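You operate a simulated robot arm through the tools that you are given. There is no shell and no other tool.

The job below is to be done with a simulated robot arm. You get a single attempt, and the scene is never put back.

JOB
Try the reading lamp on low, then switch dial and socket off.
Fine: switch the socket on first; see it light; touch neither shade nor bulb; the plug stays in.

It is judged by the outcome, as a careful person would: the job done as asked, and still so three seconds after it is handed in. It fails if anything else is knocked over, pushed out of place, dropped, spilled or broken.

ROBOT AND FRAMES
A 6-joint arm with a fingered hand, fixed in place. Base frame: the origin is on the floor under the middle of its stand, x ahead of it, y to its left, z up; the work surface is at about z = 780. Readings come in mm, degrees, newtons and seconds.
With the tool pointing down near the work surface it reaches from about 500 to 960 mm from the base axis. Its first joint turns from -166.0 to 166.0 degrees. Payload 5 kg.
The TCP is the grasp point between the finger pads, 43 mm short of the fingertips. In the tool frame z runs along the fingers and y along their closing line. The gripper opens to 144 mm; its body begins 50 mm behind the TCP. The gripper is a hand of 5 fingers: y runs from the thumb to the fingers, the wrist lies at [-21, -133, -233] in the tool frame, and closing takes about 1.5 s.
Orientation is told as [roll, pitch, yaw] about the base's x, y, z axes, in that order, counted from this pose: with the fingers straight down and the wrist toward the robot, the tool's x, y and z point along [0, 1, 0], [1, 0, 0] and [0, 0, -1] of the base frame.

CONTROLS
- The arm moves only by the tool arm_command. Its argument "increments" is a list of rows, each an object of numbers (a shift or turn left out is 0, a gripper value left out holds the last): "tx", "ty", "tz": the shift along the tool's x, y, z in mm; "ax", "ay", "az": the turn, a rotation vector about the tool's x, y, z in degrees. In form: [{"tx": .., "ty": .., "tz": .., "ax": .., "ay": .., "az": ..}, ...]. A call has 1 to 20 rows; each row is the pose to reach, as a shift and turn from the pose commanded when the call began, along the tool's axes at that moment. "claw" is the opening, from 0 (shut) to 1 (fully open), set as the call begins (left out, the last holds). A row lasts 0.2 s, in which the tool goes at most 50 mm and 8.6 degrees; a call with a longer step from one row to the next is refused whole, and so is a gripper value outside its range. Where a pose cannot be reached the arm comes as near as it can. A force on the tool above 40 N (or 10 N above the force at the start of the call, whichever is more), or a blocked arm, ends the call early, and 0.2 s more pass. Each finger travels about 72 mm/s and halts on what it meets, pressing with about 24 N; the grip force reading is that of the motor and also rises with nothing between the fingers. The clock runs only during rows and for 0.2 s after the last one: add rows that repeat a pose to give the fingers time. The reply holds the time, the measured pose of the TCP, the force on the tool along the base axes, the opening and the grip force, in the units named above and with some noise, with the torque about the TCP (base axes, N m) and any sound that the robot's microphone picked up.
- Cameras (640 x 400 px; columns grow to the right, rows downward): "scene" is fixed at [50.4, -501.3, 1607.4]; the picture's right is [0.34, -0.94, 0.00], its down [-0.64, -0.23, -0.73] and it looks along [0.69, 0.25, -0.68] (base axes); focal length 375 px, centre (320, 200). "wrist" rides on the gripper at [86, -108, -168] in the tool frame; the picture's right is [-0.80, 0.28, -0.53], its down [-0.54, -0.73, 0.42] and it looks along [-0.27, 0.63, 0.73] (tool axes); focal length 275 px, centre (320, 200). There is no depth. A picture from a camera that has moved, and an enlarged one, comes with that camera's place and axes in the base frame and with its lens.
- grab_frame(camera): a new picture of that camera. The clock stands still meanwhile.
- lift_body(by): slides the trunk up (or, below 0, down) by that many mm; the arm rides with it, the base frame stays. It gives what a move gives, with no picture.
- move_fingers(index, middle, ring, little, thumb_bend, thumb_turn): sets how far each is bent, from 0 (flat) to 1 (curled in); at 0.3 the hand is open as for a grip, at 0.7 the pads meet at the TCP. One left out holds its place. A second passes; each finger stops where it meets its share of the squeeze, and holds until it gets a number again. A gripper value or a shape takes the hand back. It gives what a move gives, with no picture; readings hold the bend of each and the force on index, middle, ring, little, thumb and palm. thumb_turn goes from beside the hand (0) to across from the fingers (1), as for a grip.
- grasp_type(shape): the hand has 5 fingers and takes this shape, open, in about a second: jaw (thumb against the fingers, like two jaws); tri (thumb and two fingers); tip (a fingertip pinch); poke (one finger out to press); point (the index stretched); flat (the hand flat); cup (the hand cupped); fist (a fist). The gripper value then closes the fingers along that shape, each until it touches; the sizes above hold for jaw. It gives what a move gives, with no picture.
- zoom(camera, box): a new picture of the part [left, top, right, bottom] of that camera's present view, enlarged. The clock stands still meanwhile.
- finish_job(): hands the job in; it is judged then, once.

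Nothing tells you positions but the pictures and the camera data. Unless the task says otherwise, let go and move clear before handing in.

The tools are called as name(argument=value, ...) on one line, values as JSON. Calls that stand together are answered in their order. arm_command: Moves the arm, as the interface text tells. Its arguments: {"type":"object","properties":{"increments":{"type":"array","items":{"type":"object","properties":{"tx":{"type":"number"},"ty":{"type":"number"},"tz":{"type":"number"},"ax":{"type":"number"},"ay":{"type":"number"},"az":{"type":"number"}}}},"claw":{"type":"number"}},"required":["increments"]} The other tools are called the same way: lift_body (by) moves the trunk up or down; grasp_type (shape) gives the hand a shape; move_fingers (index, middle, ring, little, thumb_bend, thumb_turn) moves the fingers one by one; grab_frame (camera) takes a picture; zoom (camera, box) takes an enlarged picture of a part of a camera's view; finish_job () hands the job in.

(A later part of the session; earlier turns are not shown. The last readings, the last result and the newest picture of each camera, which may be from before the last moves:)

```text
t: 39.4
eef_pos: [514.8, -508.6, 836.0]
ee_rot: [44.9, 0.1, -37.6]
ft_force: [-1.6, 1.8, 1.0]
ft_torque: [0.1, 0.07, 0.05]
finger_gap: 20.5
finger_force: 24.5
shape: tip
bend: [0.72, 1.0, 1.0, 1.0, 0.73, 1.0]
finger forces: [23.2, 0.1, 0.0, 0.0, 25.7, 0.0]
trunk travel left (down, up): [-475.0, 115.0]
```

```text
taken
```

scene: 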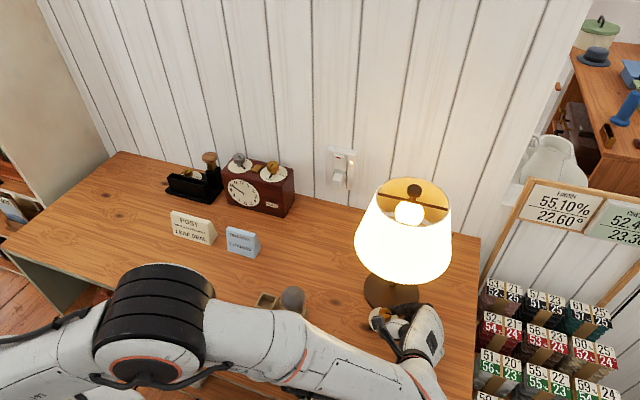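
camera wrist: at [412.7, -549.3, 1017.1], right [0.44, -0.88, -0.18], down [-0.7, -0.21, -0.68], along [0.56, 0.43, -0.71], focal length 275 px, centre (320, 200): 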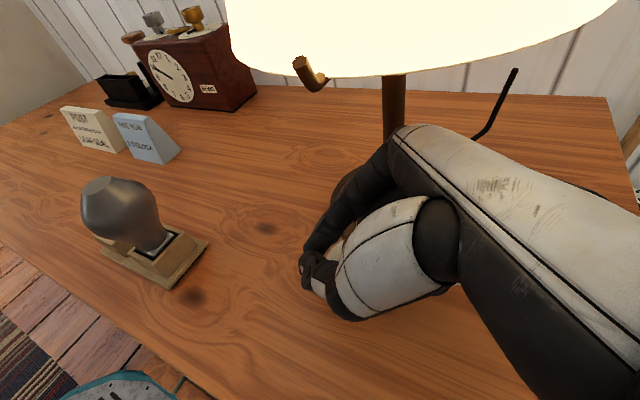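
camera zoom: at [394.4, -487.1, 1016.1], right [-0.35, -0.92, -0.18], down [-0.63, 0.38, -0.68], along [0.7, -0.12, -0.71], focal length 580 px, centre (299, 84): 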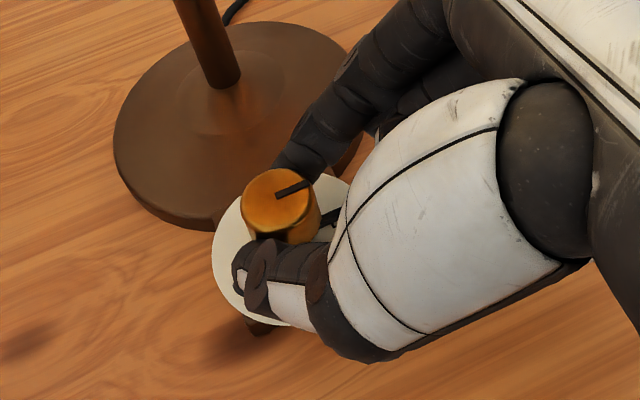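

The dial is on LOW and the lamp is glowing with the socket neon on. I'll hold it there for a second, then take one more look.

arm_command(increments=[{"tx": 0}, {"tx": 0}, {"tx": 0}, {"tx": 0}, {"tx": 0}, {"tx": 0}])

zoom(camera="scene", box=[310, 130, 480, 330])

```text
t: 40.8
eef_pos: [515.9, -508.5, 835.4]
ee_rot: [45.0, 0.1, -37.6]
ft_force: [0.3, 1.4, 1.0]
ft_torque: [0.09, -0.01, 0.01]
finger_gap: 20.7
finger_force: 23.9
shape: tip
bend: [0.72, 1.0, 1.0, 1.0, 0.73, 1.0]
finger forces: [24.3, 0.0, 0.1, 0.1, 24.8, 0.0]
trunk travel left (down, up): [-475.0, 115.0]
```

```text
2.00 times, centred on (395, 230) of scene
camera zoom: at [50.4, -501.3, 1607.4], right [0.34, -0.94, 0.0], down [-0.64, -0.23, -0.73], along [0.69, 0.25, -0.68], focal length 750 px, centre (170, 140)
```

zoom: 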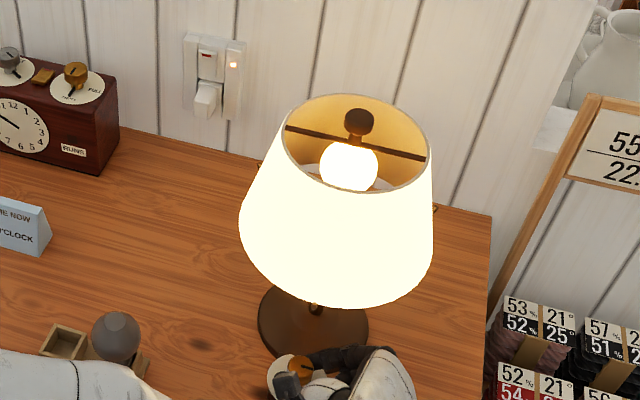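

The lamp is confirmed lit on LOW with the neon on. I'll now continue clockwise toward OFF.

arm_command(increments=[{"tx": 0, "ty": -2.6, "tz": 0, "ax": -4.95, "az": 4.95}, {"tx": 0.2, "ty": -5.3, "tz": 0.2, "ax": -9.9, "az": 9.9}, {"tx": 0.7, "ty": -7.8, "tz": 0.7, "ax": -14.85, "az": 14.85}, {"tx": 1.3, "ty": -10.3, "tz": 1.3, "ax": -19.8, "az": 19.8}, {"tx": 2.2, "ty": -12.6, "tz": 2.2, "ax": -24.75, "az": 24.75}, {"tx": 3.3, "ty": -14.8, "tz": 3.3, "ax": -29.7, "az": 29.7}])

zoom(camera="scene", box=[350, 270, 430, 340])

zoom(camera="wrist", box=[230, 160, 430, 350])

```text
t: 42.2
eef_pos: [505.1, -495.0, 836.2]
ee_rot: [44.8, 0.0, -79.6]
ft_force: [-2.3, -0.7, 1.6]
ft_torque: [0.08, 0.0, 0.06]
finger_gap: 21.0
finger_force: 24.1
shape: tip
bend: [0.72, 1.0, 1.0, 1.0, 0.73, 1.0]
finger forces: [24.0, 0.0, 0.0, 0.0, 25.4, 0.1]
trunk travel left (down, up): [-475.0, 115.0]
```

```text
5.71 times, centred on (390, 305) of scene
camera zoom: at [50.4, -501.3, 1607.4], right [0.34, -0.94, 0.0], down [-0.64, -0.23, -0.73], along [0.69, 0.25, -0.68], focal length 2142 px, centre (-80, -400)
```

zoom: 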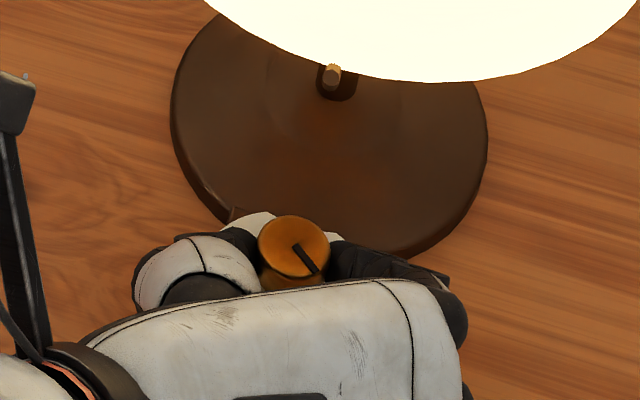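

```text
2.11 times, centred on (330, 255) of wrist
camera zoom: at [430.6, -397.9, 1016.5], right [-0.87, -0.45, -0.18], down [-0.22, 0.7, -0.68], along [0.43, -0.56, -0.71], focal length 580 px, centre (299, 84)
```

zoom: 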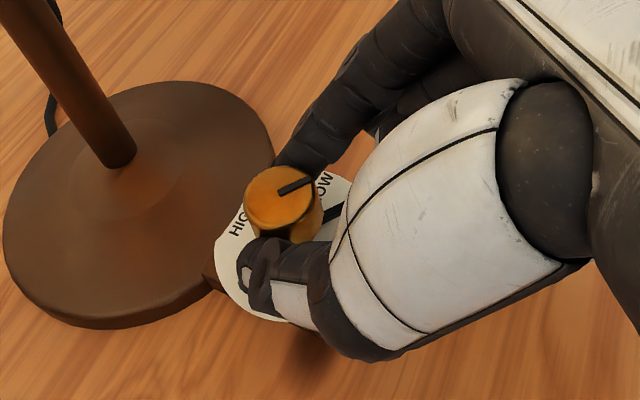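

Forces are low and about 49° remains to OFF. I'll release, swing the open hand back around the knob and regrip for the last part.

arm_command(increments=[{"tx": 0}, {"tx": 0}, {"tx": 0}, {"tx": 4.2, "tz": -4.2}], claw=0.38)

arm_command(increments=[{"tx": 0, "ty": 2.8, "tz": 0, "ax": 5.3, "az": -5.3}, {"tx": 0.5, "ty": 5.5, "tz": 0.5, "ax": 10.6, "az": -10.6}, {"tx": 1.1, "ty": 8.1, "tz": 1.1, "ax": 15.9, "az": -15.9}, {"tx": 2.0, "ty": 10.7, "tz": 2.0, "ax": 21.2, "az": -21.2}, {"tx": 3.2, "ty": 13.0, "tz": 3.2, "ax": 26.5, "az": -26.5}, {"tx": 4.5, "ty": 15.1, "tz": 4.5, "ax": 31.8, "az": -31.8}, {"tx": 5.9, "ty": 17.0, "tz": 5.9, "ax": 37.1, "az": -37.1}])

zoom(camera="wrist", box=[230, 160, 430, 350])

zoom(camera="scene", box=[350, 270, 430, 340])

```text
t: 43.2
eef_pos: [507.0, -494.9, 842.1]
ee_rot: [44.9, 0.0, -79.6]
ft_force: [-0.8, 0.3, 0.2]
ft_torque: [0.01, 0.0, 0.0]
finger_gap: 54.6
finger_force: 0.0
shape: tip
bend: [0.73, 0.98, 0.99, 0.99, 0.73, 1.0]
finger forces: [0.0, 0.0, 0.0, 0.1, 0.1, 0.0]
trunk travel left (down, up): [-475.0, 115.0]
```

```text
t: 44.8
eef_pos: [516.9, -509.8, 840.8]
ee_rot: [44.9, 0.1, -26.9]
ft_force: [-0.5, 0.1, -0.4]
ft_torque: [-0.03, 0.0, -0.01]
finger_gap: 54.4
finger_force: 0.0
shape: tip
bend: [0.73, 0.98, 0.99, 0.99, 0.73, 1.0]
finger forces: [0.0, 0.0, 0.0, 0.0, 0.0, 0.1]
trunk travel left (down, up): [-475.0, 115.0]
```

```text
2.11 times, centred on (330, 255) of wrist
camera zoom: at [395.5, -511.8, 1022.0], right [-0.18, -0.97, -0.19], down [-0.69, 0.26, -0.68], along [0.71, 0.01, -0.71], focal length 580 px, centre (299, 84)
```

zoom: 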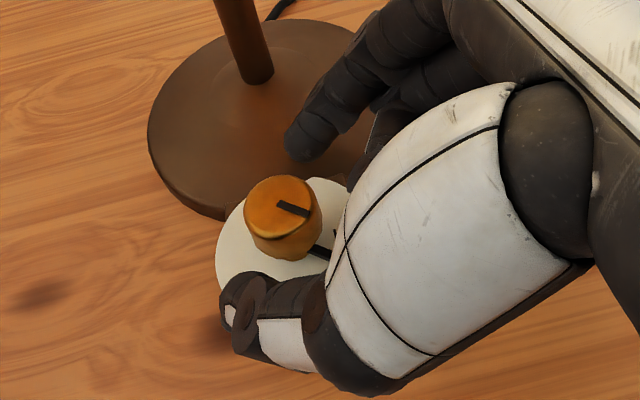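

```text
5.71 times, centred on (390, 305) of scene
camera zoom: at [50.4, -501.3, 1607.4], right [0.34, -0.94, 0.0], down [-0.64, -0.23, -0.73], along [0.69, 0.25, -0.68], focal length 2142 px, centre (-80, -400)
```

zoom: 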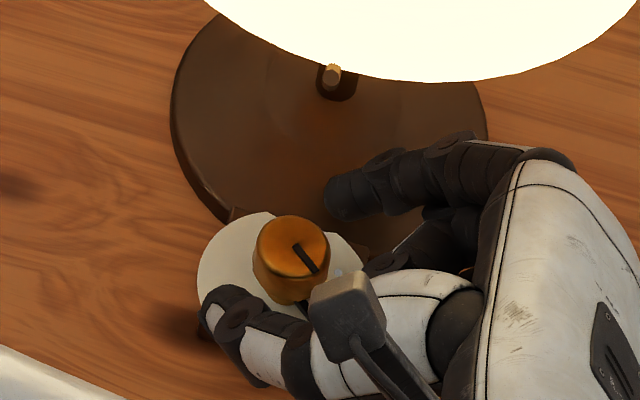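

arm_command(increments=[{"tx": -1.8, "tz": 1.8}, {"tx": -3.5, "tz": 3.5}])

arm_command(increments=[{"tx": 0}, {"tx": 0}, {"tx": 0}, {"tx": 0}], claw=0.12)

```text
t: 45.4
eef_pos: [517.9, -509.3, 836.9]
ee_rot: [45.0, 0.1, -27.1]
ft_force: [-0.3, 0.6, -0.2]
ft_torque: [0.01, -0.02, -0.02]
finger_gap: 54.3
finger_force: 0.1
shape: tip
bend: [0.73, 0.98, 0.99, 0.99, 0.73, 1.0]
finger forces: [0.0, 0.0, 0.0, 0.1, 0.1, 0.0]
trunk travel left (down, up): [-475.0, 115.0]
```

```text
t: 46.4
eef_pos: [517.1, -509.0, 837.5]
ee_rot: [44.9, 0.1, -27.1]
ft_force: [-1.3, 1.5, -0.5]
ft_torque: [0.02, 0.07, 0.04]
finger_gap: 20.5
finger_force: 23.8
shape: tip
bend: [0.72, 1.0, 1.0, 1.0, 0.73, 1.0]
finger forces: [21.3, 0.0, 0.0, 0.0, 23.6, 0.1]
trunk travel left (down, up): [-475.0, 115.0]
```

arm_command(increments=[{"tx": 0.1, "ty": -2.6, "tz": 0.1, "ax": -4.95, "az": 4.95}, {"tx": 0.45, "ty": -5.2, "tz": 0.45, "ax": -9.9, "az": 9.9}, {"tx": 1.0, "ty": -7.7, "tz": 1.0, "ax": -14.85, "az": 14.85}, {"tx": 1.8, "ty": -10.1, "tz": 1.8, "ax": -19.8, "az": 19.8}, {"tx": 2.75, "ty": -12.3, "tz": 2.75, "ax": -24.75, "az": 24.75}, {"tx": 3.9, "ty": -14.4, "tz": 3.9, "ax": -29.7, "az": 29.7}, {"tx": 4.8, "ty": -15.7, "tz": 4.8, "ax": -33.2, "az": 33.2}])

zoom(camera="scene", box=[350, 270, 430, 340])

zoom(camera="wrist", box=[230, 160, 430, 350])

grab_frame(camera="scene")

```text
t: 48.0
eef_pos: [505.3, -497.8, 837.8]
ee_rot: [44.9, 0.0, -74.1]
ft_force: [-3.6, 1.6, 0.5]
ft_torque: [0.13, 0.06, 0.12]
finger_gap: 21.0
finger_force: 24.2
shape: tip
bend: [0.72, 1.0, 1.0, 1.0, 0.73, 1.0]
finger forces: [22.9, 0.1, 0.1, 0.1, 25.8, 0.1]
trunk travel left (down, up): [-475.0, 115.0]
```

```text
5.71 times, centred on (390, 305) of scene
camera zoom: at [50.4, -501.3, 1607.4], right [0.34, -0.94, 0.0], down [-0.64, -0.23, -0.73], along [0.69, 0.25, -0.68], focal length 2142 px, centre (-80, -400)
```

zoom: 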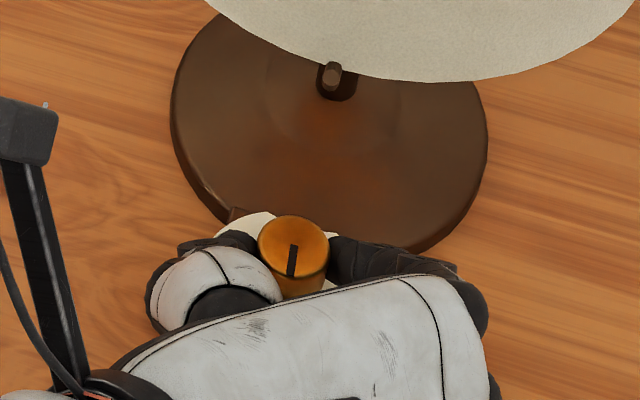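

```text
2.11 times, centred on (330, 255) of wrist
camera zoom: at [421.7, -408.0, 1017.8], right [-0.83, -0.53, -0.18], down [-0.28, 0.67, -0.68], along [0.49, -0.51, -0.71], focal length 580 px, centre (299, 84)
```

zoom: 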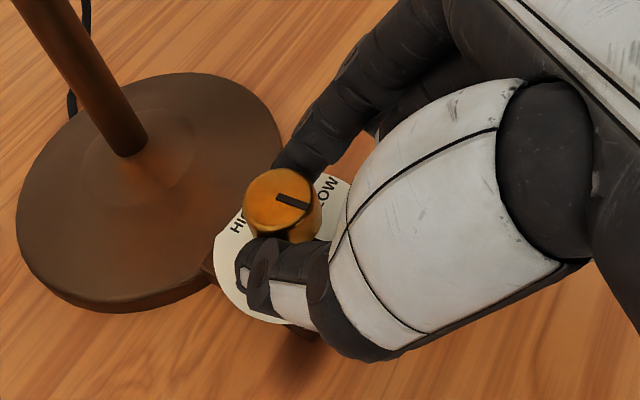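

```text
taken
```

scene: 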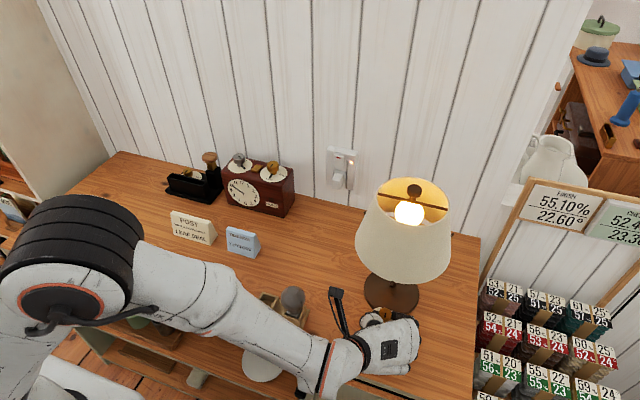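

The shade has dimmed with the mark about 14° from OFF. I'll hold a moment and look again to see whether the lamp is off or just fading.

arm_command(increments=[{"tx": 0}, {"tx": 0}, {"tx": 0}])

zoom(camera="scene", box=[310, 130, 480, 330])

```text
t: 48.8
eef_pos: [505.7, -496.7, 838.3]
ee_rot: [44.9, -0.1, -74.0]
ft_force: [-5.6, 1.5, 0.0]
ft_torque: [0.11, 0.12, 0.05]
finger_gap: 20.9
finger_force: 23.6
shape: tip
bend: [0.72, 1.0, 1.0, 1.0, 0.73, 1.0]
finger forces: [22.9, 0.1, 0.1, 0.0, 26.1, 0.1]
trunk travel left (down, up): [-475.0, 115.0]
```

```text
2.00 times, centred on (395, 230) of scene
camera zoom: at [50.4, -501.3, 1607.4], right [0.34, -0.94, 0.0], down [-0.64, -0.23, -0.73], along [0.69, 0.25, -0.68], focal length 750 px, centre (170, 140)
```

zoom: 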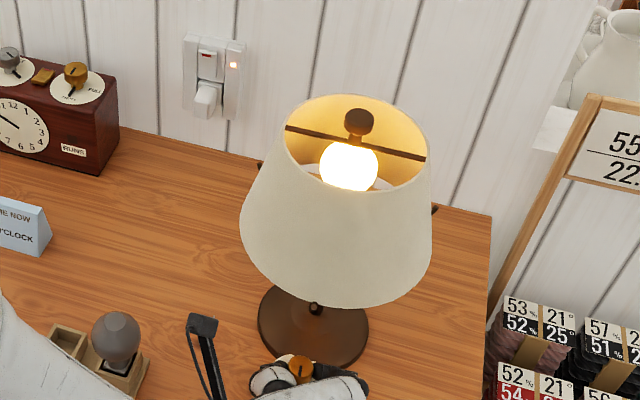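

The bulb is still glowing dimly, so the dial behaves as a continuous dimmer and isn't fully at OFF yet. I'll turn a little further clockwise to the OFF end.

arm_command(increments=[{"tx": -0.5, "ty": -1.9, "tz": -0.5, "ax": -3.5, "az": 3.5}, {"tx": -0.6, "ty": -3.7, "tz": -0.6, "ax": -7, "az": 7}, {"tx": -0.6, "ty": -3.7, "tz": -0.6, "ax": -7, "az": 7}])

zoom(camera="scene", box=[310, 130, 480, 330])

zoom(camera="scene", box=[350, 270, 430, 340])

zoom(camera="wrist", box=[230, 160, 430, 350])

```text
t: 49.6
eef_pos: [505.6, -493.2, 837.3]
ee_rot: [44.9, -0.1, -83.9]
ft_force: [-0.1, 6.3, 3.4]
ft_torque: [0.32, -0.11, 0.38]
finger_gap: 20.8
finger_force: 24.0
shape: tip
bend: [0.72, 1.0, 1.0, 1.0, 0.73, 1.0]
finger forces: [23.4, 0.0, 0.0, 0.1, 28.6, 0.0]
trunk travel left (down, up): [-475.0, 115.0]
```

```text
2.00 times, centred on (395, 230) of scene
camera zoom: at [50.4, -501.3, 1607.4], right [0.34, -0.94, 0.0], down [-0.64, -0.23, -0.73], along [0.69, 0.25, -0.68], focal length 750 px, centre (170, 140)
```

zoom: 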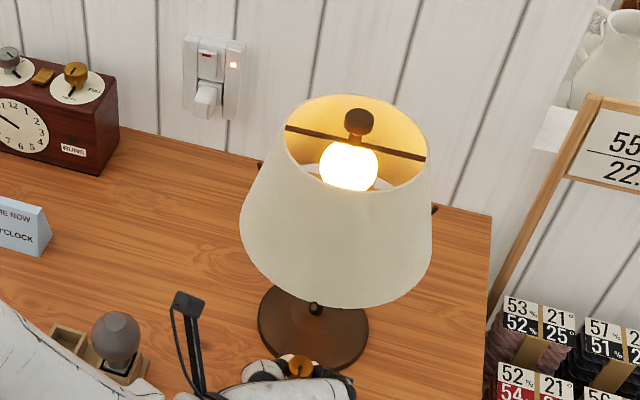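

```text
5.71 times, centred on (390, 305) of scene
camera zoom: at [50.4, -501.3, 1607.4], right [0.34, -0.94, 0.0], down [-0.64, -0.23, -0.73], along [0.69, 0.25, -0.68], focal length 2142 px, centre (-80, -400)
```

zoom: 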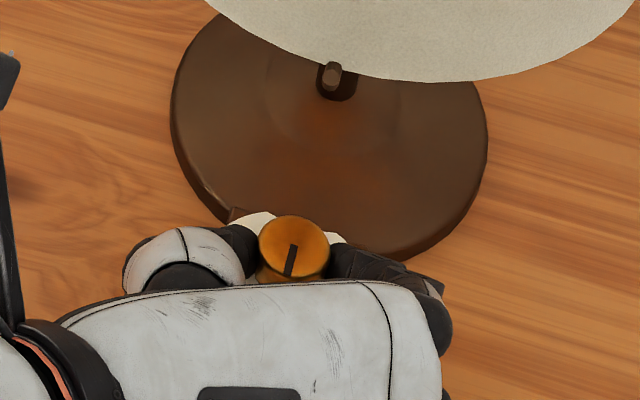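

```text
2.11 times, centred on (330, 255) of wrist
camera zoom: at [436.8, -390.6, 1017.6], right [-0.91, -0.38, -0.18], down [-0.16, 0.71, -0.68], along [0.39, -0.59, -0.71], focal length 580 px, centre (299, 84)
```

zoom: 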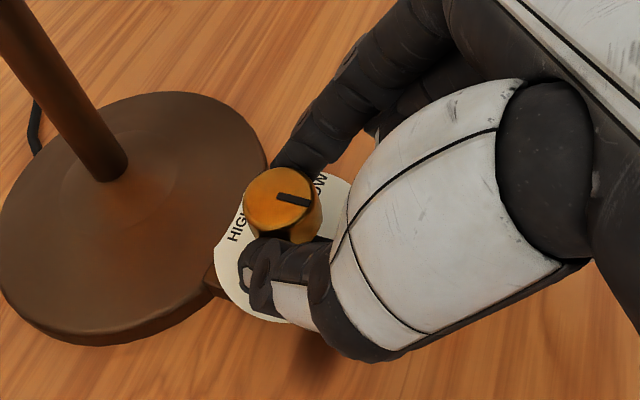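

zoom(camera="scene", box=[370, 300, 400, 325])

zoom(camera="scene", box=[350, 170, 460, 240])

```text
16.00 times, centred on (385, 312) of scene
camera zoom: at [50.4, -501.3, 1607.4], right [0.34, -0.94, 0.0], down [-0.64, -0.23, -0.73], along [0.69, 0.25, -0.68], focal length 5996 px, centre (-720, -1600)
```

zoom: 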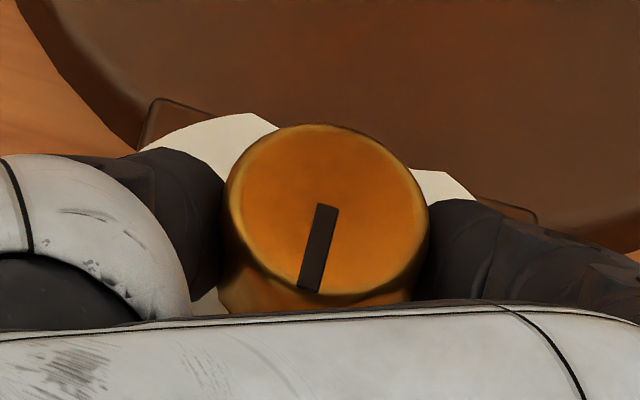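

```text
5.71 times, centred on (405, 205) of scene
camera zoom: at [50.4, -501.3, 1607.4], right [0.34, -0.94, 0.0], down [-0.64, -0.23, -0.73], along [0.69, 0.25, -0.68], focal length 2142 px, centre (-166, 171)
```

zoom: 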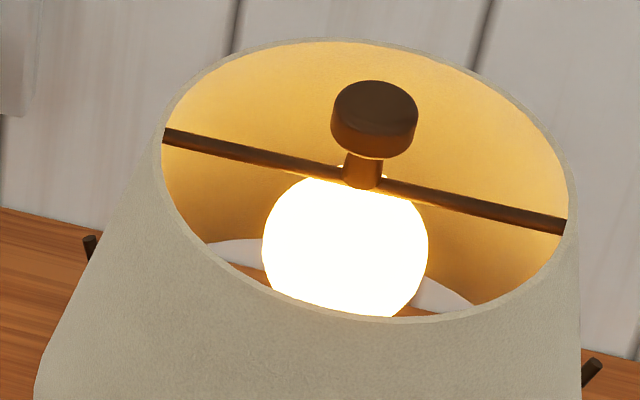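

The knob mark is roughly 5° shy of its original OFF position and the bulb still glows. I'll release and regrip with more travel available, then turn firmly to the OFF stop.

arm_command(increments=[{"tx": 0}, {"tx": 0}, {"tx": 0}, {"tx": 4.2, "tz": -4.2}], claw=0.38)

zoom(camera="scene", box=[370, 300, 400, 325])

grab_frame(camera="scene")

zoom(camera="wrist", box=[230, 160, 430, 350])

```text
t: 50.6
eef_pos: [505.0, -493.1, 842.3]
ee_rot: [44.8, -0.1, -83.9]
ft_force: [-0.1, -0.5, 0.2]
ft_torque: [0.02, 0.04, 0.0]
finger_gap: 54.4
finger_force: 0.1
shape: tip
bend: [0.73, 0.98, 0.99, 0.99, 0.73, 1.0]
finger forces: [0.0, 0.0, 0.1, 0.1, 0.0, 0.1]
trunk travel left (down, up): [-475.0, 115.0]
```

```text
16.00 times, centred on (385, 312) of scene
camera zoom: at [50.4, -501.3, 1607.4], right [0.34, -0.94, 0.0], down [-0.64, -0.23, -0.73], along [0.69, 0.25, -0.68], focal length 5996 px, centre (-720, -1600)
```

zoom: 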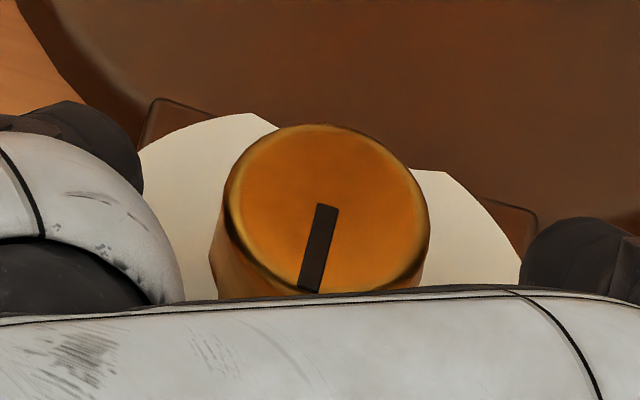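

```text
taken
```

scene: 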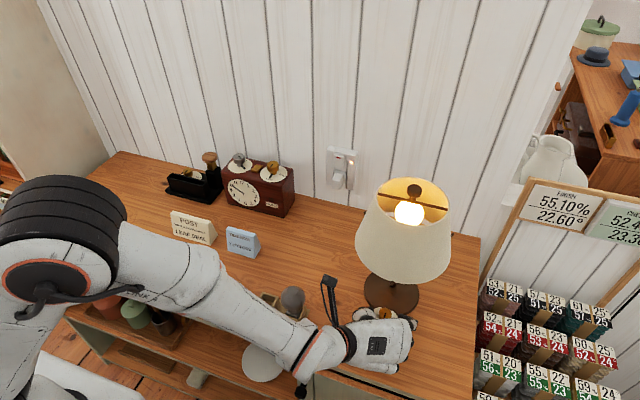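

```text
2.11 times, centred on (330, 255) of wrist
camera zoom: at [436.4, -391.4, 1022.8], right [-0.91, -0.38, -0.18], down [-0.16, 0.71, -0.68], along [0.39, -0.59, -0.71], focal length 580 px, centre (299, 84)
```

zoom: 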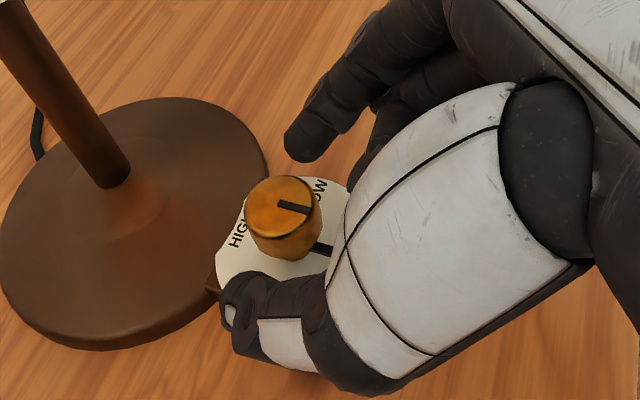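

arm_command(increments=[{"tx": 0.3, "ty": 2.9, "tz": 0.3, "ax": 5.3, "az": -5.3}, {"tx": 0.9, "ty": 5.7, "tz": 0.9, "ax": 10.6, "az": -10.6}, {"tx": 1.7, "ty": 8.4, "tz": 1.7, "ax": 15.9, "az": -15.9}, {"tx": 2.7, "ty": 11, "tz": 2.7, "ax": 21.2, "az": -21.2}, {"tx": 3.9, "ty": 13.4, "tz": 3.9, "ax": 26.5, "az": -26.5}, {"tx": 5.2, "ty": 15.6, "tz": 5.2, "ax": 31.8, "az": -31.8}])

zoom(camera="wrist", box=[230, 160, 430, 350])

zoom(camera="scene", box=[350, 270, 430, 340])

```text
t: 52.0
eef_pos: [513.1, -507.6, 843.0]
ee_rot: [44.9, 0.2, -38.9]
ft_force: [0.2, -0.2, -0.3]
ft_torque: [0.02, 0.0, 0.02]
finger_gap: 54.5
finger_force: 0.0
shape: tip
bend: [0.73, 0.98, 0.99, 0.99, 0.73, 1.0]
finger forces: [0.0, 0.0, 0.1, 0.0, 0.0, 0.0]
trunk travel left (down, up): [-475.0, 115.0]
```

```text
2.11 times, centred on (330, 255) of wrist
camera zoom: at [393.4, -484.7, 1023.4], right [-0.37, -0.91, -0.18], down [-0.62, 0.39, -0.68], along [0.69, -0.14, -0.71], focal length 580 px, centre (299, 84)
```

zoom: 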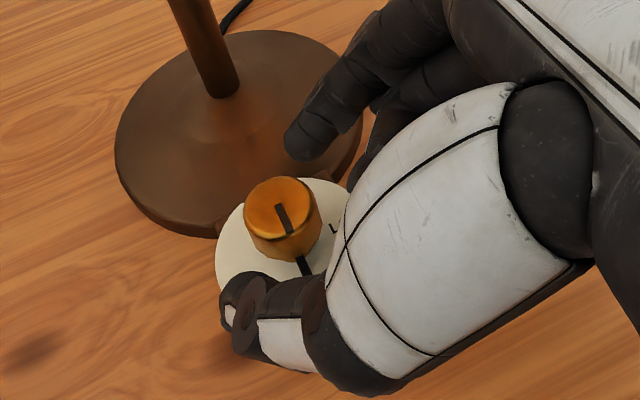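

```text
5.71 times, centred on (390, 305) of scene
camera zoom: at [50.4, -501.3, 1607.4], right [0.34, -0.94, 0.0], down [-0.64, -0.23, -0.73], along [0.69, 0.25, -0.68], focal length 2142 px, centre (-80, -400)
```

zoom: 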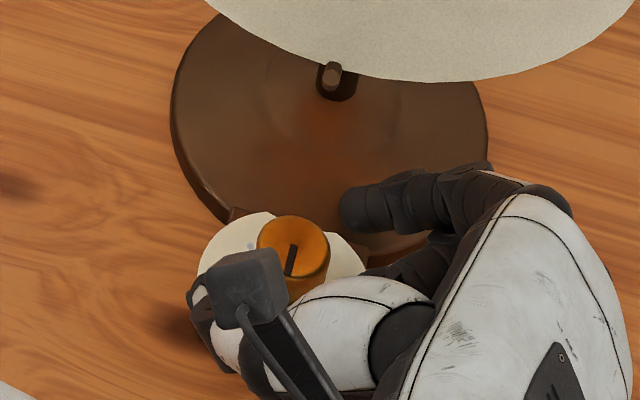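

arm_command(increments=[{"tx": -2.2, "tz": 2.2}, {"tx": -4.6, "tz": 4.6}])

arm_command(increments=[{"tx": 0}, {"tx": 0}, {"tx": 0}, {"tx": 0}], claw=0.12)

arm_command(increments=[{"tx": 0.05, "ty": -1.9, "tz": 0.05, "ax": -3.5, "az": 3.5}, {"tx": 0.2, "ty": -3.8, "tz": 0.2, "ax": -7.1, "az": 7.1}, {"tx": 0.5, "ty": -5.6, "tz": 0.5, "ax": -10.6, "az": 10.6}])

zoom(camera="scene", box=[370, 300, 400, 325])

zoom(camera="scene", box=[310, 130, 480, 330])

zoom(camera="wrist", box=[230, 160, 430, 350])

```text
t: 52.6
eef_pos: [513.1, -509.2, 837.5]
ee_rot: [44.9, 0.1, -39.0]
ft_force: [-0.6, 0.3, -0.9]
ft_torque: [0.01, -0.01, 0.02]
finger_gap: 54.4
finger_force: 0.1
shape: tip
bend: [0.73, 0.98, 0.99, 0.99, 0.73, 1.0]
finger forces: [0.1, 0.0, 0.0, 0.0, 0.0, 0.0]
trunk travel left (down, up): [-475.0, 115.0]
```

```text
t: 53.6
eef_pos: [513.7, -508.9, 836.6]
ee_rot: [44.9, 0.1, -39.0]
ft_force: [-2.3, 1.8, -0.4]
ft_torque: [0.04, 0.08, 0.1]
finger_gap: 21.0
finger_force: 24.1
shape: tip
bend: [0.72, 1.0, 1.0, 1.0, 0.73, 1.0]
finger forces: [21.0, 0.0, 0.0, 0.0, 24.0, 0.1]
trunk travel left (down, up): [-475.0, 115.0]
```

```text
t: 54.4
eef_pos: [509.6, -502.9, 838.5]
ee_rot: [44.9, 0.0, -53.9]
ft_force: [-8.7, 9.5, 6.1]
ft_torque: [0.57, 0.37, 0.66]
finger_gap: 21.9
finger_force: 23.6
shape: tip
bend: [0.72, 1.0, 1.0, 1.0, 0.74, 1.0]
finger forces: [19.2, 0.0, 0.1, 0.0, 32.2, 0.0]
trunk travel left (down, up): [-475.0, 115.0]
```

```text
16.00 times, centred on (385, 312) of scene
camera zoom: at [50.4, -501.3, 1607.4], right [0.34, -0.94, 0.0], down [-0.64, -0.23, -0.73], along [0.69, 0.25, -0.68], focal length 5996 px, centre (-720, -1600)
```

zoom: 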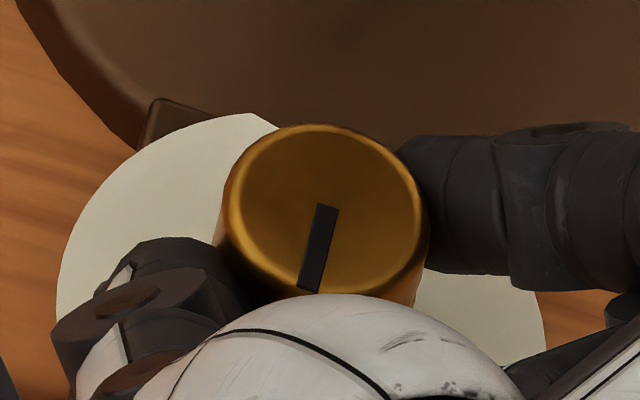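

```text
2.00 times, centred on (395, 230) of scene
camera zoom: at [50.4, -501.3, 1607.4], right [0.34, -0.94, 0.0], down [-0.64, -0.23, -0.73], along [0.69, 0.25, -0.68], focal length 750 px, centre (170, 140)
```

zoom: 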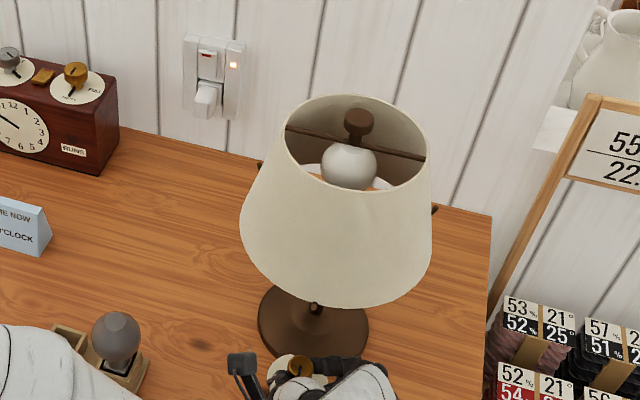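

```text
2.11 times, centred on (330, 255) of wrist
camera zoom: at [399.3, -449.3, 1017.7], right [-0.59, -0.78, -0.18], down [-0.5, 0.54, -0.68], along [0.63, -0.31, -0.71], focal length 580 px, centre (299, 84)
```

zoom: 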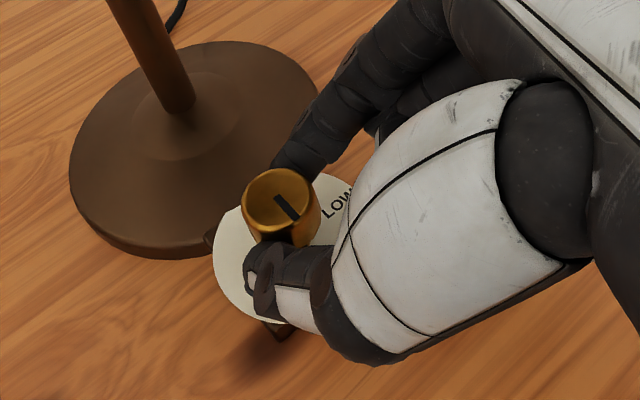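

The bulb is dark now, and the rising torque (0.66 N·m) shows the dial is against its OFF stop. I'll release and check that it stays off.

arm_command(increments=[{"tx": 0}, {"tx": 0}, {"tx": 0}, {"tx": 4.2, "tz": -4.2}], claw=0.38)

zoom(camera="scene", box=[370, 300, 400, 325])

grab_frame(camera="scene")

zoom(camera="wrist", box=[230, 160, 430, 350])

```text
t: 55.4
eef_pos: [510.3, -503.7, 841.6]
ee_rot: [44.9, 0.2, -54.1]
ft_force: [0.7, -1.0, -0.1]
ft_torque: [0.0, -0.02, 0.0]
finger_gap: 54.2
finger_force: 0.1
shape: tip
bend: [0.73, 0.98, 0.99, 0.99, 0.73, 1.0]
finger forces: [0.1, 0.0, 0.0, 0.0, 0.0, 0.1]
trunk travel left (down, up): [-475.0, 115.0]
```

```text
16.00 times, centred on (385, 312) of scene
camera zoom: at [50.4, -501.3, 1607.4], right [0.34, -0.94, 0.0], down [-0.64, -0.23, -0.73], along [0.69, 0.25, -0.68], focal length 5996 px, centre (-720, -1600)
```

zoom: 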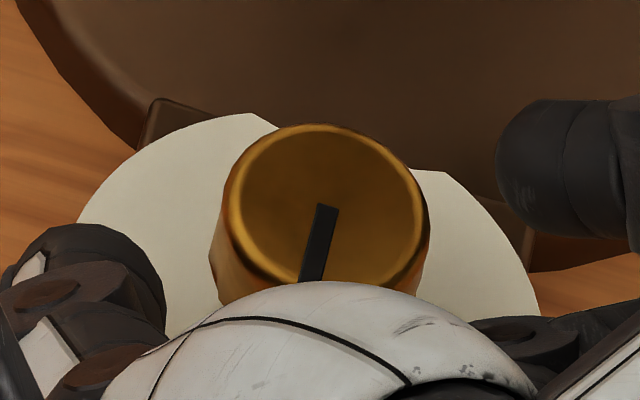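

```text
taken
```

scene: 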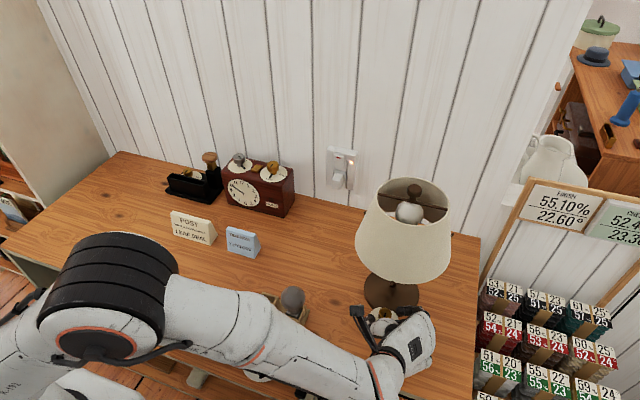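

```text
2.11 times, centred on (330, 255) of wrist
camera zoom: at [399.6, -450.5, 1022.0], right [-0.59, -0.78, -0.18], down [-0.5, 0.54, -0.68], along [0.63, -0.31, -0.71], focal length 580 px, centre (299, 84)
```

zoom: 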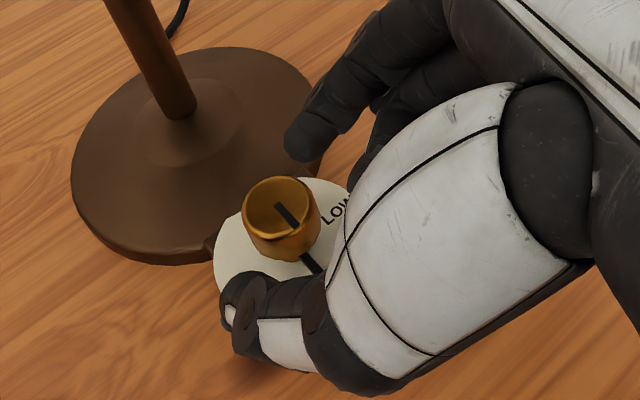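

The dial is off and the lamp stays dark. I'll draw the hand straight back out along the finger direction, clear of the knob and shade.

arm_command(increments=[{"tz": -12}, {"tz": -26}, {"tz": -45}, {"tz": -70}, {"tz": -100}, {"tz": -130}])

zoom(camera="scene", box=[340, 260, 440, 350])

grab_frame(camera="wrist")

```text
t: 56.8
eef_pos: [434.3, -559.1, 934.2]
ee_rot: [44.8, 0.1, -53.9]
ft_force: [-0.9, 0.5, -0.5]
ft_torque: [0.03, 0.0, 0.01]
finger_gap: 54.7
finger_force: 0.0
shape: tip
bend: [0.73, 0.98, 0.99, 0.99, 0.73, 1.0]
finger forces: [0.0, 0.0, 0.0, 0.0, 0.1, 0.0]
trunk travel left (down, up): [-475.0, 115.0]
```

```text
4.44 times, centred on (390, 305) of scene
camera zoom: at [50.4, -501.3, 1607.4], right [0.34, -0.94, 0.0], down [-0.64, -0.23, -0.73], along [0.69, 0.25, -0.68], focal length 1666 px, centre (9, -267)
```

zoom: 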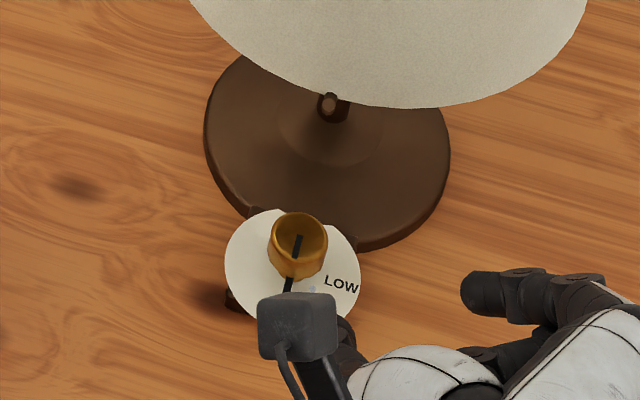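

```text
taken
camera wrist: at [324.6, -504.5, 1114.1], right [-0.59, -0.78, -0.18], down [-0.5, 0.54, -0.68], along [0.63, -0.31, -0.71], focal length 275 px, centre (320, 200)
```

wrist: 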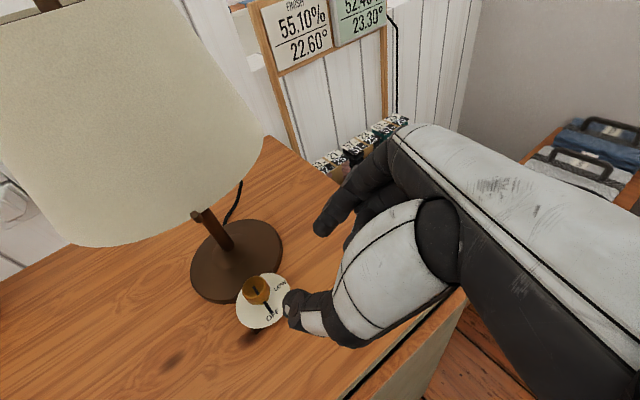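

zoom(camera="wrist", box=[225, 255, 305, 335])

```text
5.00 times, centred on (265, 295) of wrist
camera zoom: at [324.6, -504.5, 1114.1], right [-0.59, -0.78, -0.18], down [-0.5, 0.54, -0.68], along [0.63, -0.31, -0.71], focal length 1376 px, centre (595, -275)
```

zoom: 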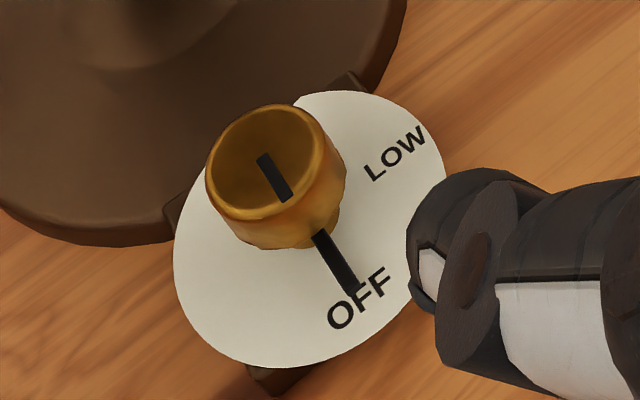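

The pointer lines up with OFF. Next I'll take the hand up, around in front of the shade and over to the left, turning it back to the orientation I used for the socket.

arm_command(increments=[{"tx": 24.2, "ty": -21.1, "tz": -11.2, "ax": -2.1, "ay": -2.1, "az": -7}, {"tx": 48.4, "ty": -42.3, "tz": -22.4, "ax": -4.2, "ay": -4.2, "az": -14}, {"tx": 72.5, "ty": -63.4, "tz": -33.5, "ax": -6.3, "ay": -6.3, "az": -21}, {"tx": 96.7, "ty": -84.5, "tz": -44.7, "ax": -8.4, "ay": -8.4, "az": -28}, {"tx": 123.8, "ty": -102.8, "tz": -33.4, "ax": -10.4, "ay": -10.4, "az": -35}, {"tx": 150.8, "ty": -121.1, "tz": -22.1, "ax": -12.5, "ay": -12.5, "az": -42}, {"tx": 177.9, "ty": -139.4, "tz": -10.9, "ax": -14.6, "ay": -14.6, "az": -49}, {"tx": 204.9, "ty": -157.7, "tz": 0.4, "ax": -16.7, "ay": -16.7, "az": -56}, {"tx": 232, "ty": -176, "tz": 11.7, "ax": -18.8, "ay": -18.8, "az": -63}])

grab_frame(camera="scene")

grab_frame(camera="wrist")

```text
t: 58.8
eef_pos: [471.4, -313.0, 1088.9]
ee_rot: [-0.2, -44.9, 0.2]
ft_force: [0.0, 0.1, 0.1]
ft_torque: [0.01, 0.01, 0.04]
finger_gap: 54.4
finger_force: 0.0
shape: tip
bend: [0.73, 0.98, 0.99, 0.99, 0.73, 1.0]
finger forces: [0.0, 0.1, 0.1, 0.0, 0.0, 0.0]
trunk travel left (down, up): [-475.0, 115.0]
```

```text
taken
```

scene: 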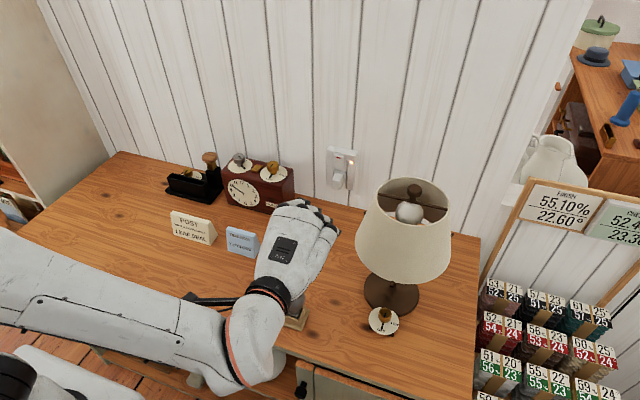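

```text
taken
camera wrist: at [276.1, -227.2, 1131.9], right [-0.17, -0.79, 0.58], down [-0.22, -0.54, -0.81], along [0.96, -0.27, -0.08], focal length 275 px, centre (320, 200)
```

wrist: 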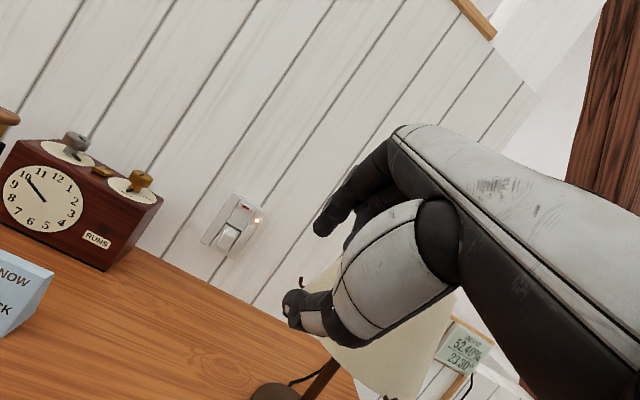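

grasp_type(shape="poke")

move_fingers(index=0.7, middle=1.0, ring=1.0, little=1.0)

arm_command(increments=[{"tx": 22, "ty": 14, "tz": 26}, {"tx": 41, "ty": 36, "tz": 60}, {"tx": 41, "ty": 58, "tz": 100}, {"tx": 41, "ty": 80, "tz": 140}, {"tx": 41, "ty": 102, "tz": 180}, {"tx": 41, "ty": 124, "tz": 222}, {"tx": 41, "ty": 145, "tz": 264}])

zoom(camera="wrist", box=[205, 170, 365, 325])

grab_frame(camera="scene")

```text
t: 59.7
eef_pos: [471.6, -314.0, 1090.0]
ee_rot: [0.0, -44.9, 0.0]
ft_force: [-0.3, -0.6, 0.2]
ft_torque: [0.0, 0.02, 0.03]
finger_gap: 0.0
finger_force: 0.1
shape: poke
bend: [0.7, 0.7, 0.99, 0.99, 1.0, 1.0]
finger forces: [0.1, 0.1, 0.1, 0.1, 0.0, 0.0]
trunk travel left (down, up): [-475.0, 115.0]
```

```text
t: 60.7
eef_pos: [472.2, -313.4, 1088.8]
ee_rot: [0.0, -44.8, -0.1]
ft_force: [-0.4, 0.5, 0.1]
ft_torque: [-0.02, -0.03, 0.0]
finger_gap: 50.3
finger_force: 0.0
shape: fingers
bend: [0.7, 0.8, 1.0, 1.0, 1.0, 1.0]
finger forces: [0.1, 0.0, 0.1, 0.0, 0.0, 0.0]
trunk travel left (down, up): [-475.0, 115.0]
```

```text
t: 62.3
eef_pos: [763.4, -273.1, 1004.0]
ee_rot: [0.1, -44.8, 0.2]
ft_force: [-0.5, -0.8, -0.2]
ft_torque: [-0.01, 0.0, 0.04]
finger_gap: 50.8
finger_force: 0.0
shape: fingers
bend: [0.7, 0.8, 1.0, 1.0, 1.0, 1.0]
finger forces: [0.1, 0.0, 0.0, 0.1, 0.0, 0.1]
trunk travel left (down, up): [-475.0, 115.0]
```

```text
2.58 times, centred on (285, 248) of wrist
camera zoom: at [568.6, -186.5, 1046.9], right [-0.17, -0.8, 0.58], down [-0.22, -0.54, -0.81], along [0.96, -0.27, -0.08], focal length 710 px, centre (410, 77)
```

zoom: 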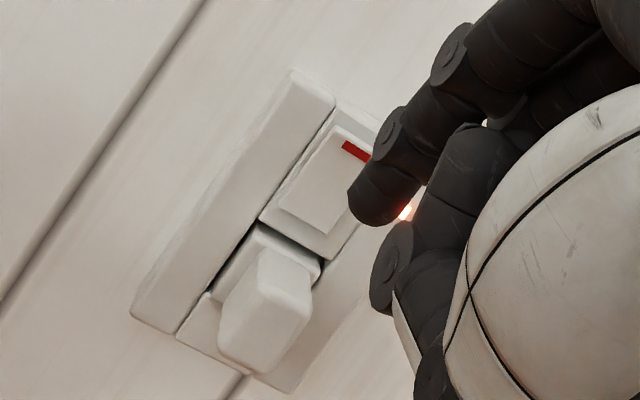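

```text
taken
```

scene: 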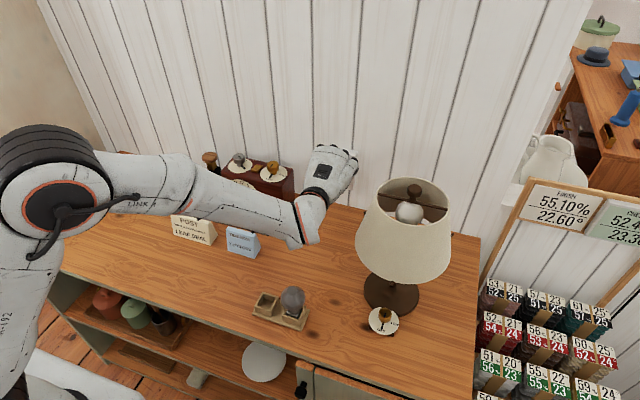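

The fingertip lines up with the rocker's upper part, the red strip, which is now the raised half. I'll advance and press it.

arm_command(increments=[{"tx": 1, "ty": 16.3, "tz": 19.1}, {"tx": 1, "ty": 30.4, "tz": 33.2}, {"tx": 1, "ty": 35.4, "tz": 38.2}, {"tx": 1, "ty": 38.2, "tz": 41}, {"tx": 1, "ty": 41, "tz": 43.8}, {"tx": 1, "ty": 43.1, "tz": 46}, {"tx": 1, "ty": 45.2, "tz": 48.1}])

zoom(camera="wrist", box=[205, 170, 365, 325])

zoom(camera="scene", box=[300, 130, 380, 210])

```text
t: 63.9
eef_pos: [825.7, -273.2, 1005.0]
ee_rot: [0.0, -44.9, 0.0]
ft_force: [-5.7, 0.3, 2.7]
ft_torque: [0.02, 0.05, 0.03]
finger_gap: 47.5
finger_force: 3.4
shape: fingers
bend: [0.71, 0.8, 1.0, 1.0, 1.0, 1.0]
finger forces: [6.6, 0.0, 0.0, 0.0, 0.0, 0.0]
trunk travel left (down, up): [-475.0, 115.0]
```

```text
2.58 times, centred on (285, 248) of wrist
camera zoom: at [631.3, -186.4, 1047.3], right [-0.18, -0.8, 0.58], down [-0.21, -0.54, -0.81], along [0.96, -0.27, -0.08], focal length 710 px, centre (410, 77)
```

zoom: 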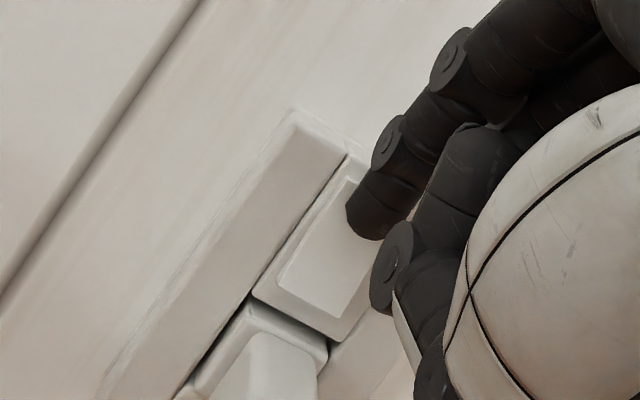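

```text
5.00 times, centred on (340, 170) of scene
camera zoom: at [50.4, -501.3, 1607.4], right [0.34, -0.94, 0.0], down [-0.64, -0.23, -0.73], along [0.69, 0.25, -0.68], focal length 1874 px, centre (220, 350)
```

zoom: 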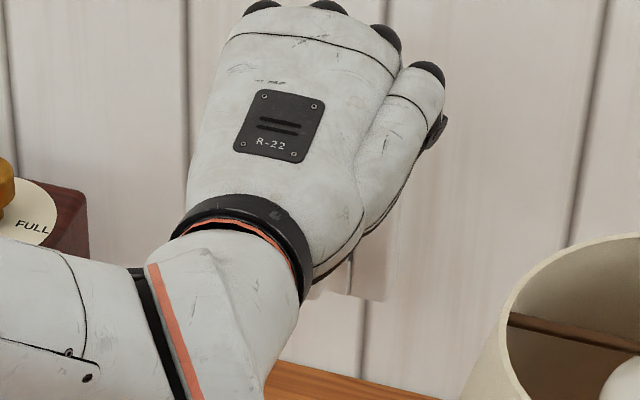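

arm_command(increments=[{"ty": -0.7, "tz": 3.5}, {"ty": 0.7, "tz": 4.9}, {"ty": 2.1, "tz": 6.4}, {"ty": 3.5, "tz": 7.8}])

zoom(camera="wrist", box=[205, 170, 365, 325])

```text
t: 64.9
eef_pos: [831.4, -271.9, 1001.3]
ee_rot: [0.0, -44.9, 0.0]
ft_force: [-12.4, -1.2, 6.4]
ft_torque: [0.02, 0.1, 0.04]
finger_gap: 44.2
finger_force: 6.6
shape: fingers
bend: [0.71, 0.8, 1.0, 1.0, 1.0, 1.0]
finger forces: [14.0, 0.0, 0.1, 0.1, 0.0, 0.1]
trunk travel left (down, up): [-475.0, 115.0]
```

```text
2.58 times, centred on (285, 248) of wrist
camera zoom: at [637.7, -186.0, 1044.4], right [-0.18, -0.8, 0.58], down [-0.21, -0.54, -0.81], along [0.96, -0.27, -0.08], focal length 710 px, centre (410, 77)
```

zoom: 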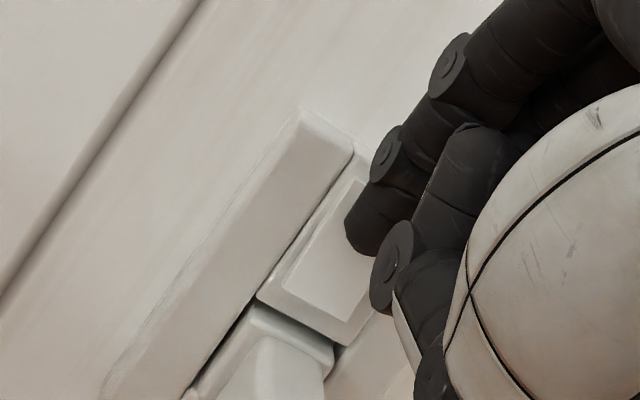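

arm_command(increments=[{"ty": 1.1, "tz": 1.1}, {"ty": 2.1, "tz": 2.1}, {"ty": 3.2, "tz": 3.2}, {"ty": 4.2, "tz": 4.2}])

arm_command(increments=[{"ty": -6, "tz": -6}, {"ty": -16, "tz": -18}, {"ty": -26, "tz": -36}, {"ty": -38, "tz": -56}, {"ty": -50, "tz": -78}, {"ty": -62, "tz": -100}])

zoom(camera="scene", box=[300, 130, 380, 210])

grab_frame(camera="wrist")

```text
t: 65.9
eef_pos: [840.0, -272.3, 1000.2]
ee_rot: [0.0, -44.8, 0.0]
ft_force: [-12.6, 0.5, 6.1]
ft_torque: [0.04, 0.14, -0.02]
finger_gap: 39.9
finger_force: 7.4
shape: fingers
bend: [0.73, 0.8, 1.0, 1.0, 1.0, 1.0]
finger forces: [13.8, 0.1, 0.0, 0.1, 0.1, 0.0]
trunk travel left (down, up): [-475.0, 115.0]
```

```text
t: 67.3
eef_pos: [727.7, -272.4, 1027.3]
ee_rot: [0.0, -44.9, 0.0]
ft_force: [0.0, 0.8, -0.3]
ft_torque: [0.02, 0.01, -0.01]
finger_gap: 50.8
finger_force: 0.1
shape: fingers
bend: [0.7, 0.8, 1.0, 1.0, 1.0, 1.0]
finger forces: [0.0, 0.0, 0.1, 0.0, 0.0, 0.0]
trunk travel left (down, up): [-475.0, 115.0]
```

```text
5.00 times, centred on (340, 170) of scene
camera zoom: at [50.4, -501.3, 1607.4], right [0.34, -0.94, 0.0], down [-0.64, -0.23, -0.73], along [0.69, 0.25, -0.68], focal length 1874 px, centre (220, 350)
```

zoom: 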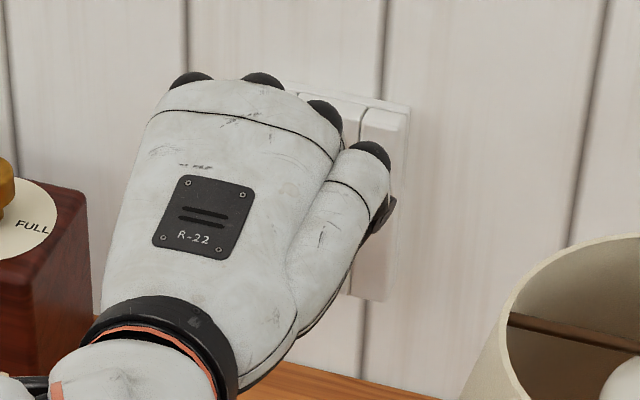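

```text
taken
camera wrist: at [530.9, -186.2, 1070.3], right [-0.18, -0.8, 0.58], down [-0.22, -0.54, -0.81], along [0.96, -0.27, -0.08], focal length 275 px, centre (320, 200)
```

wrist: 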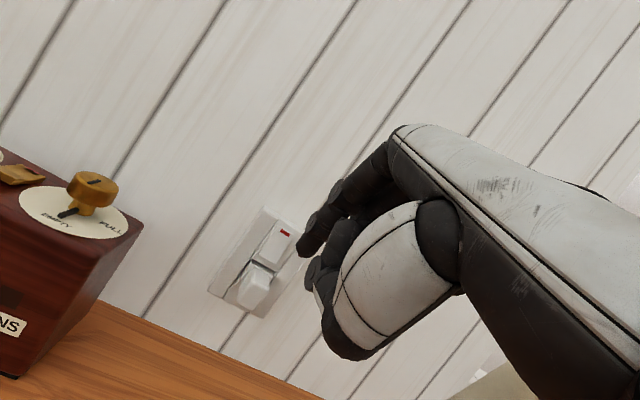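

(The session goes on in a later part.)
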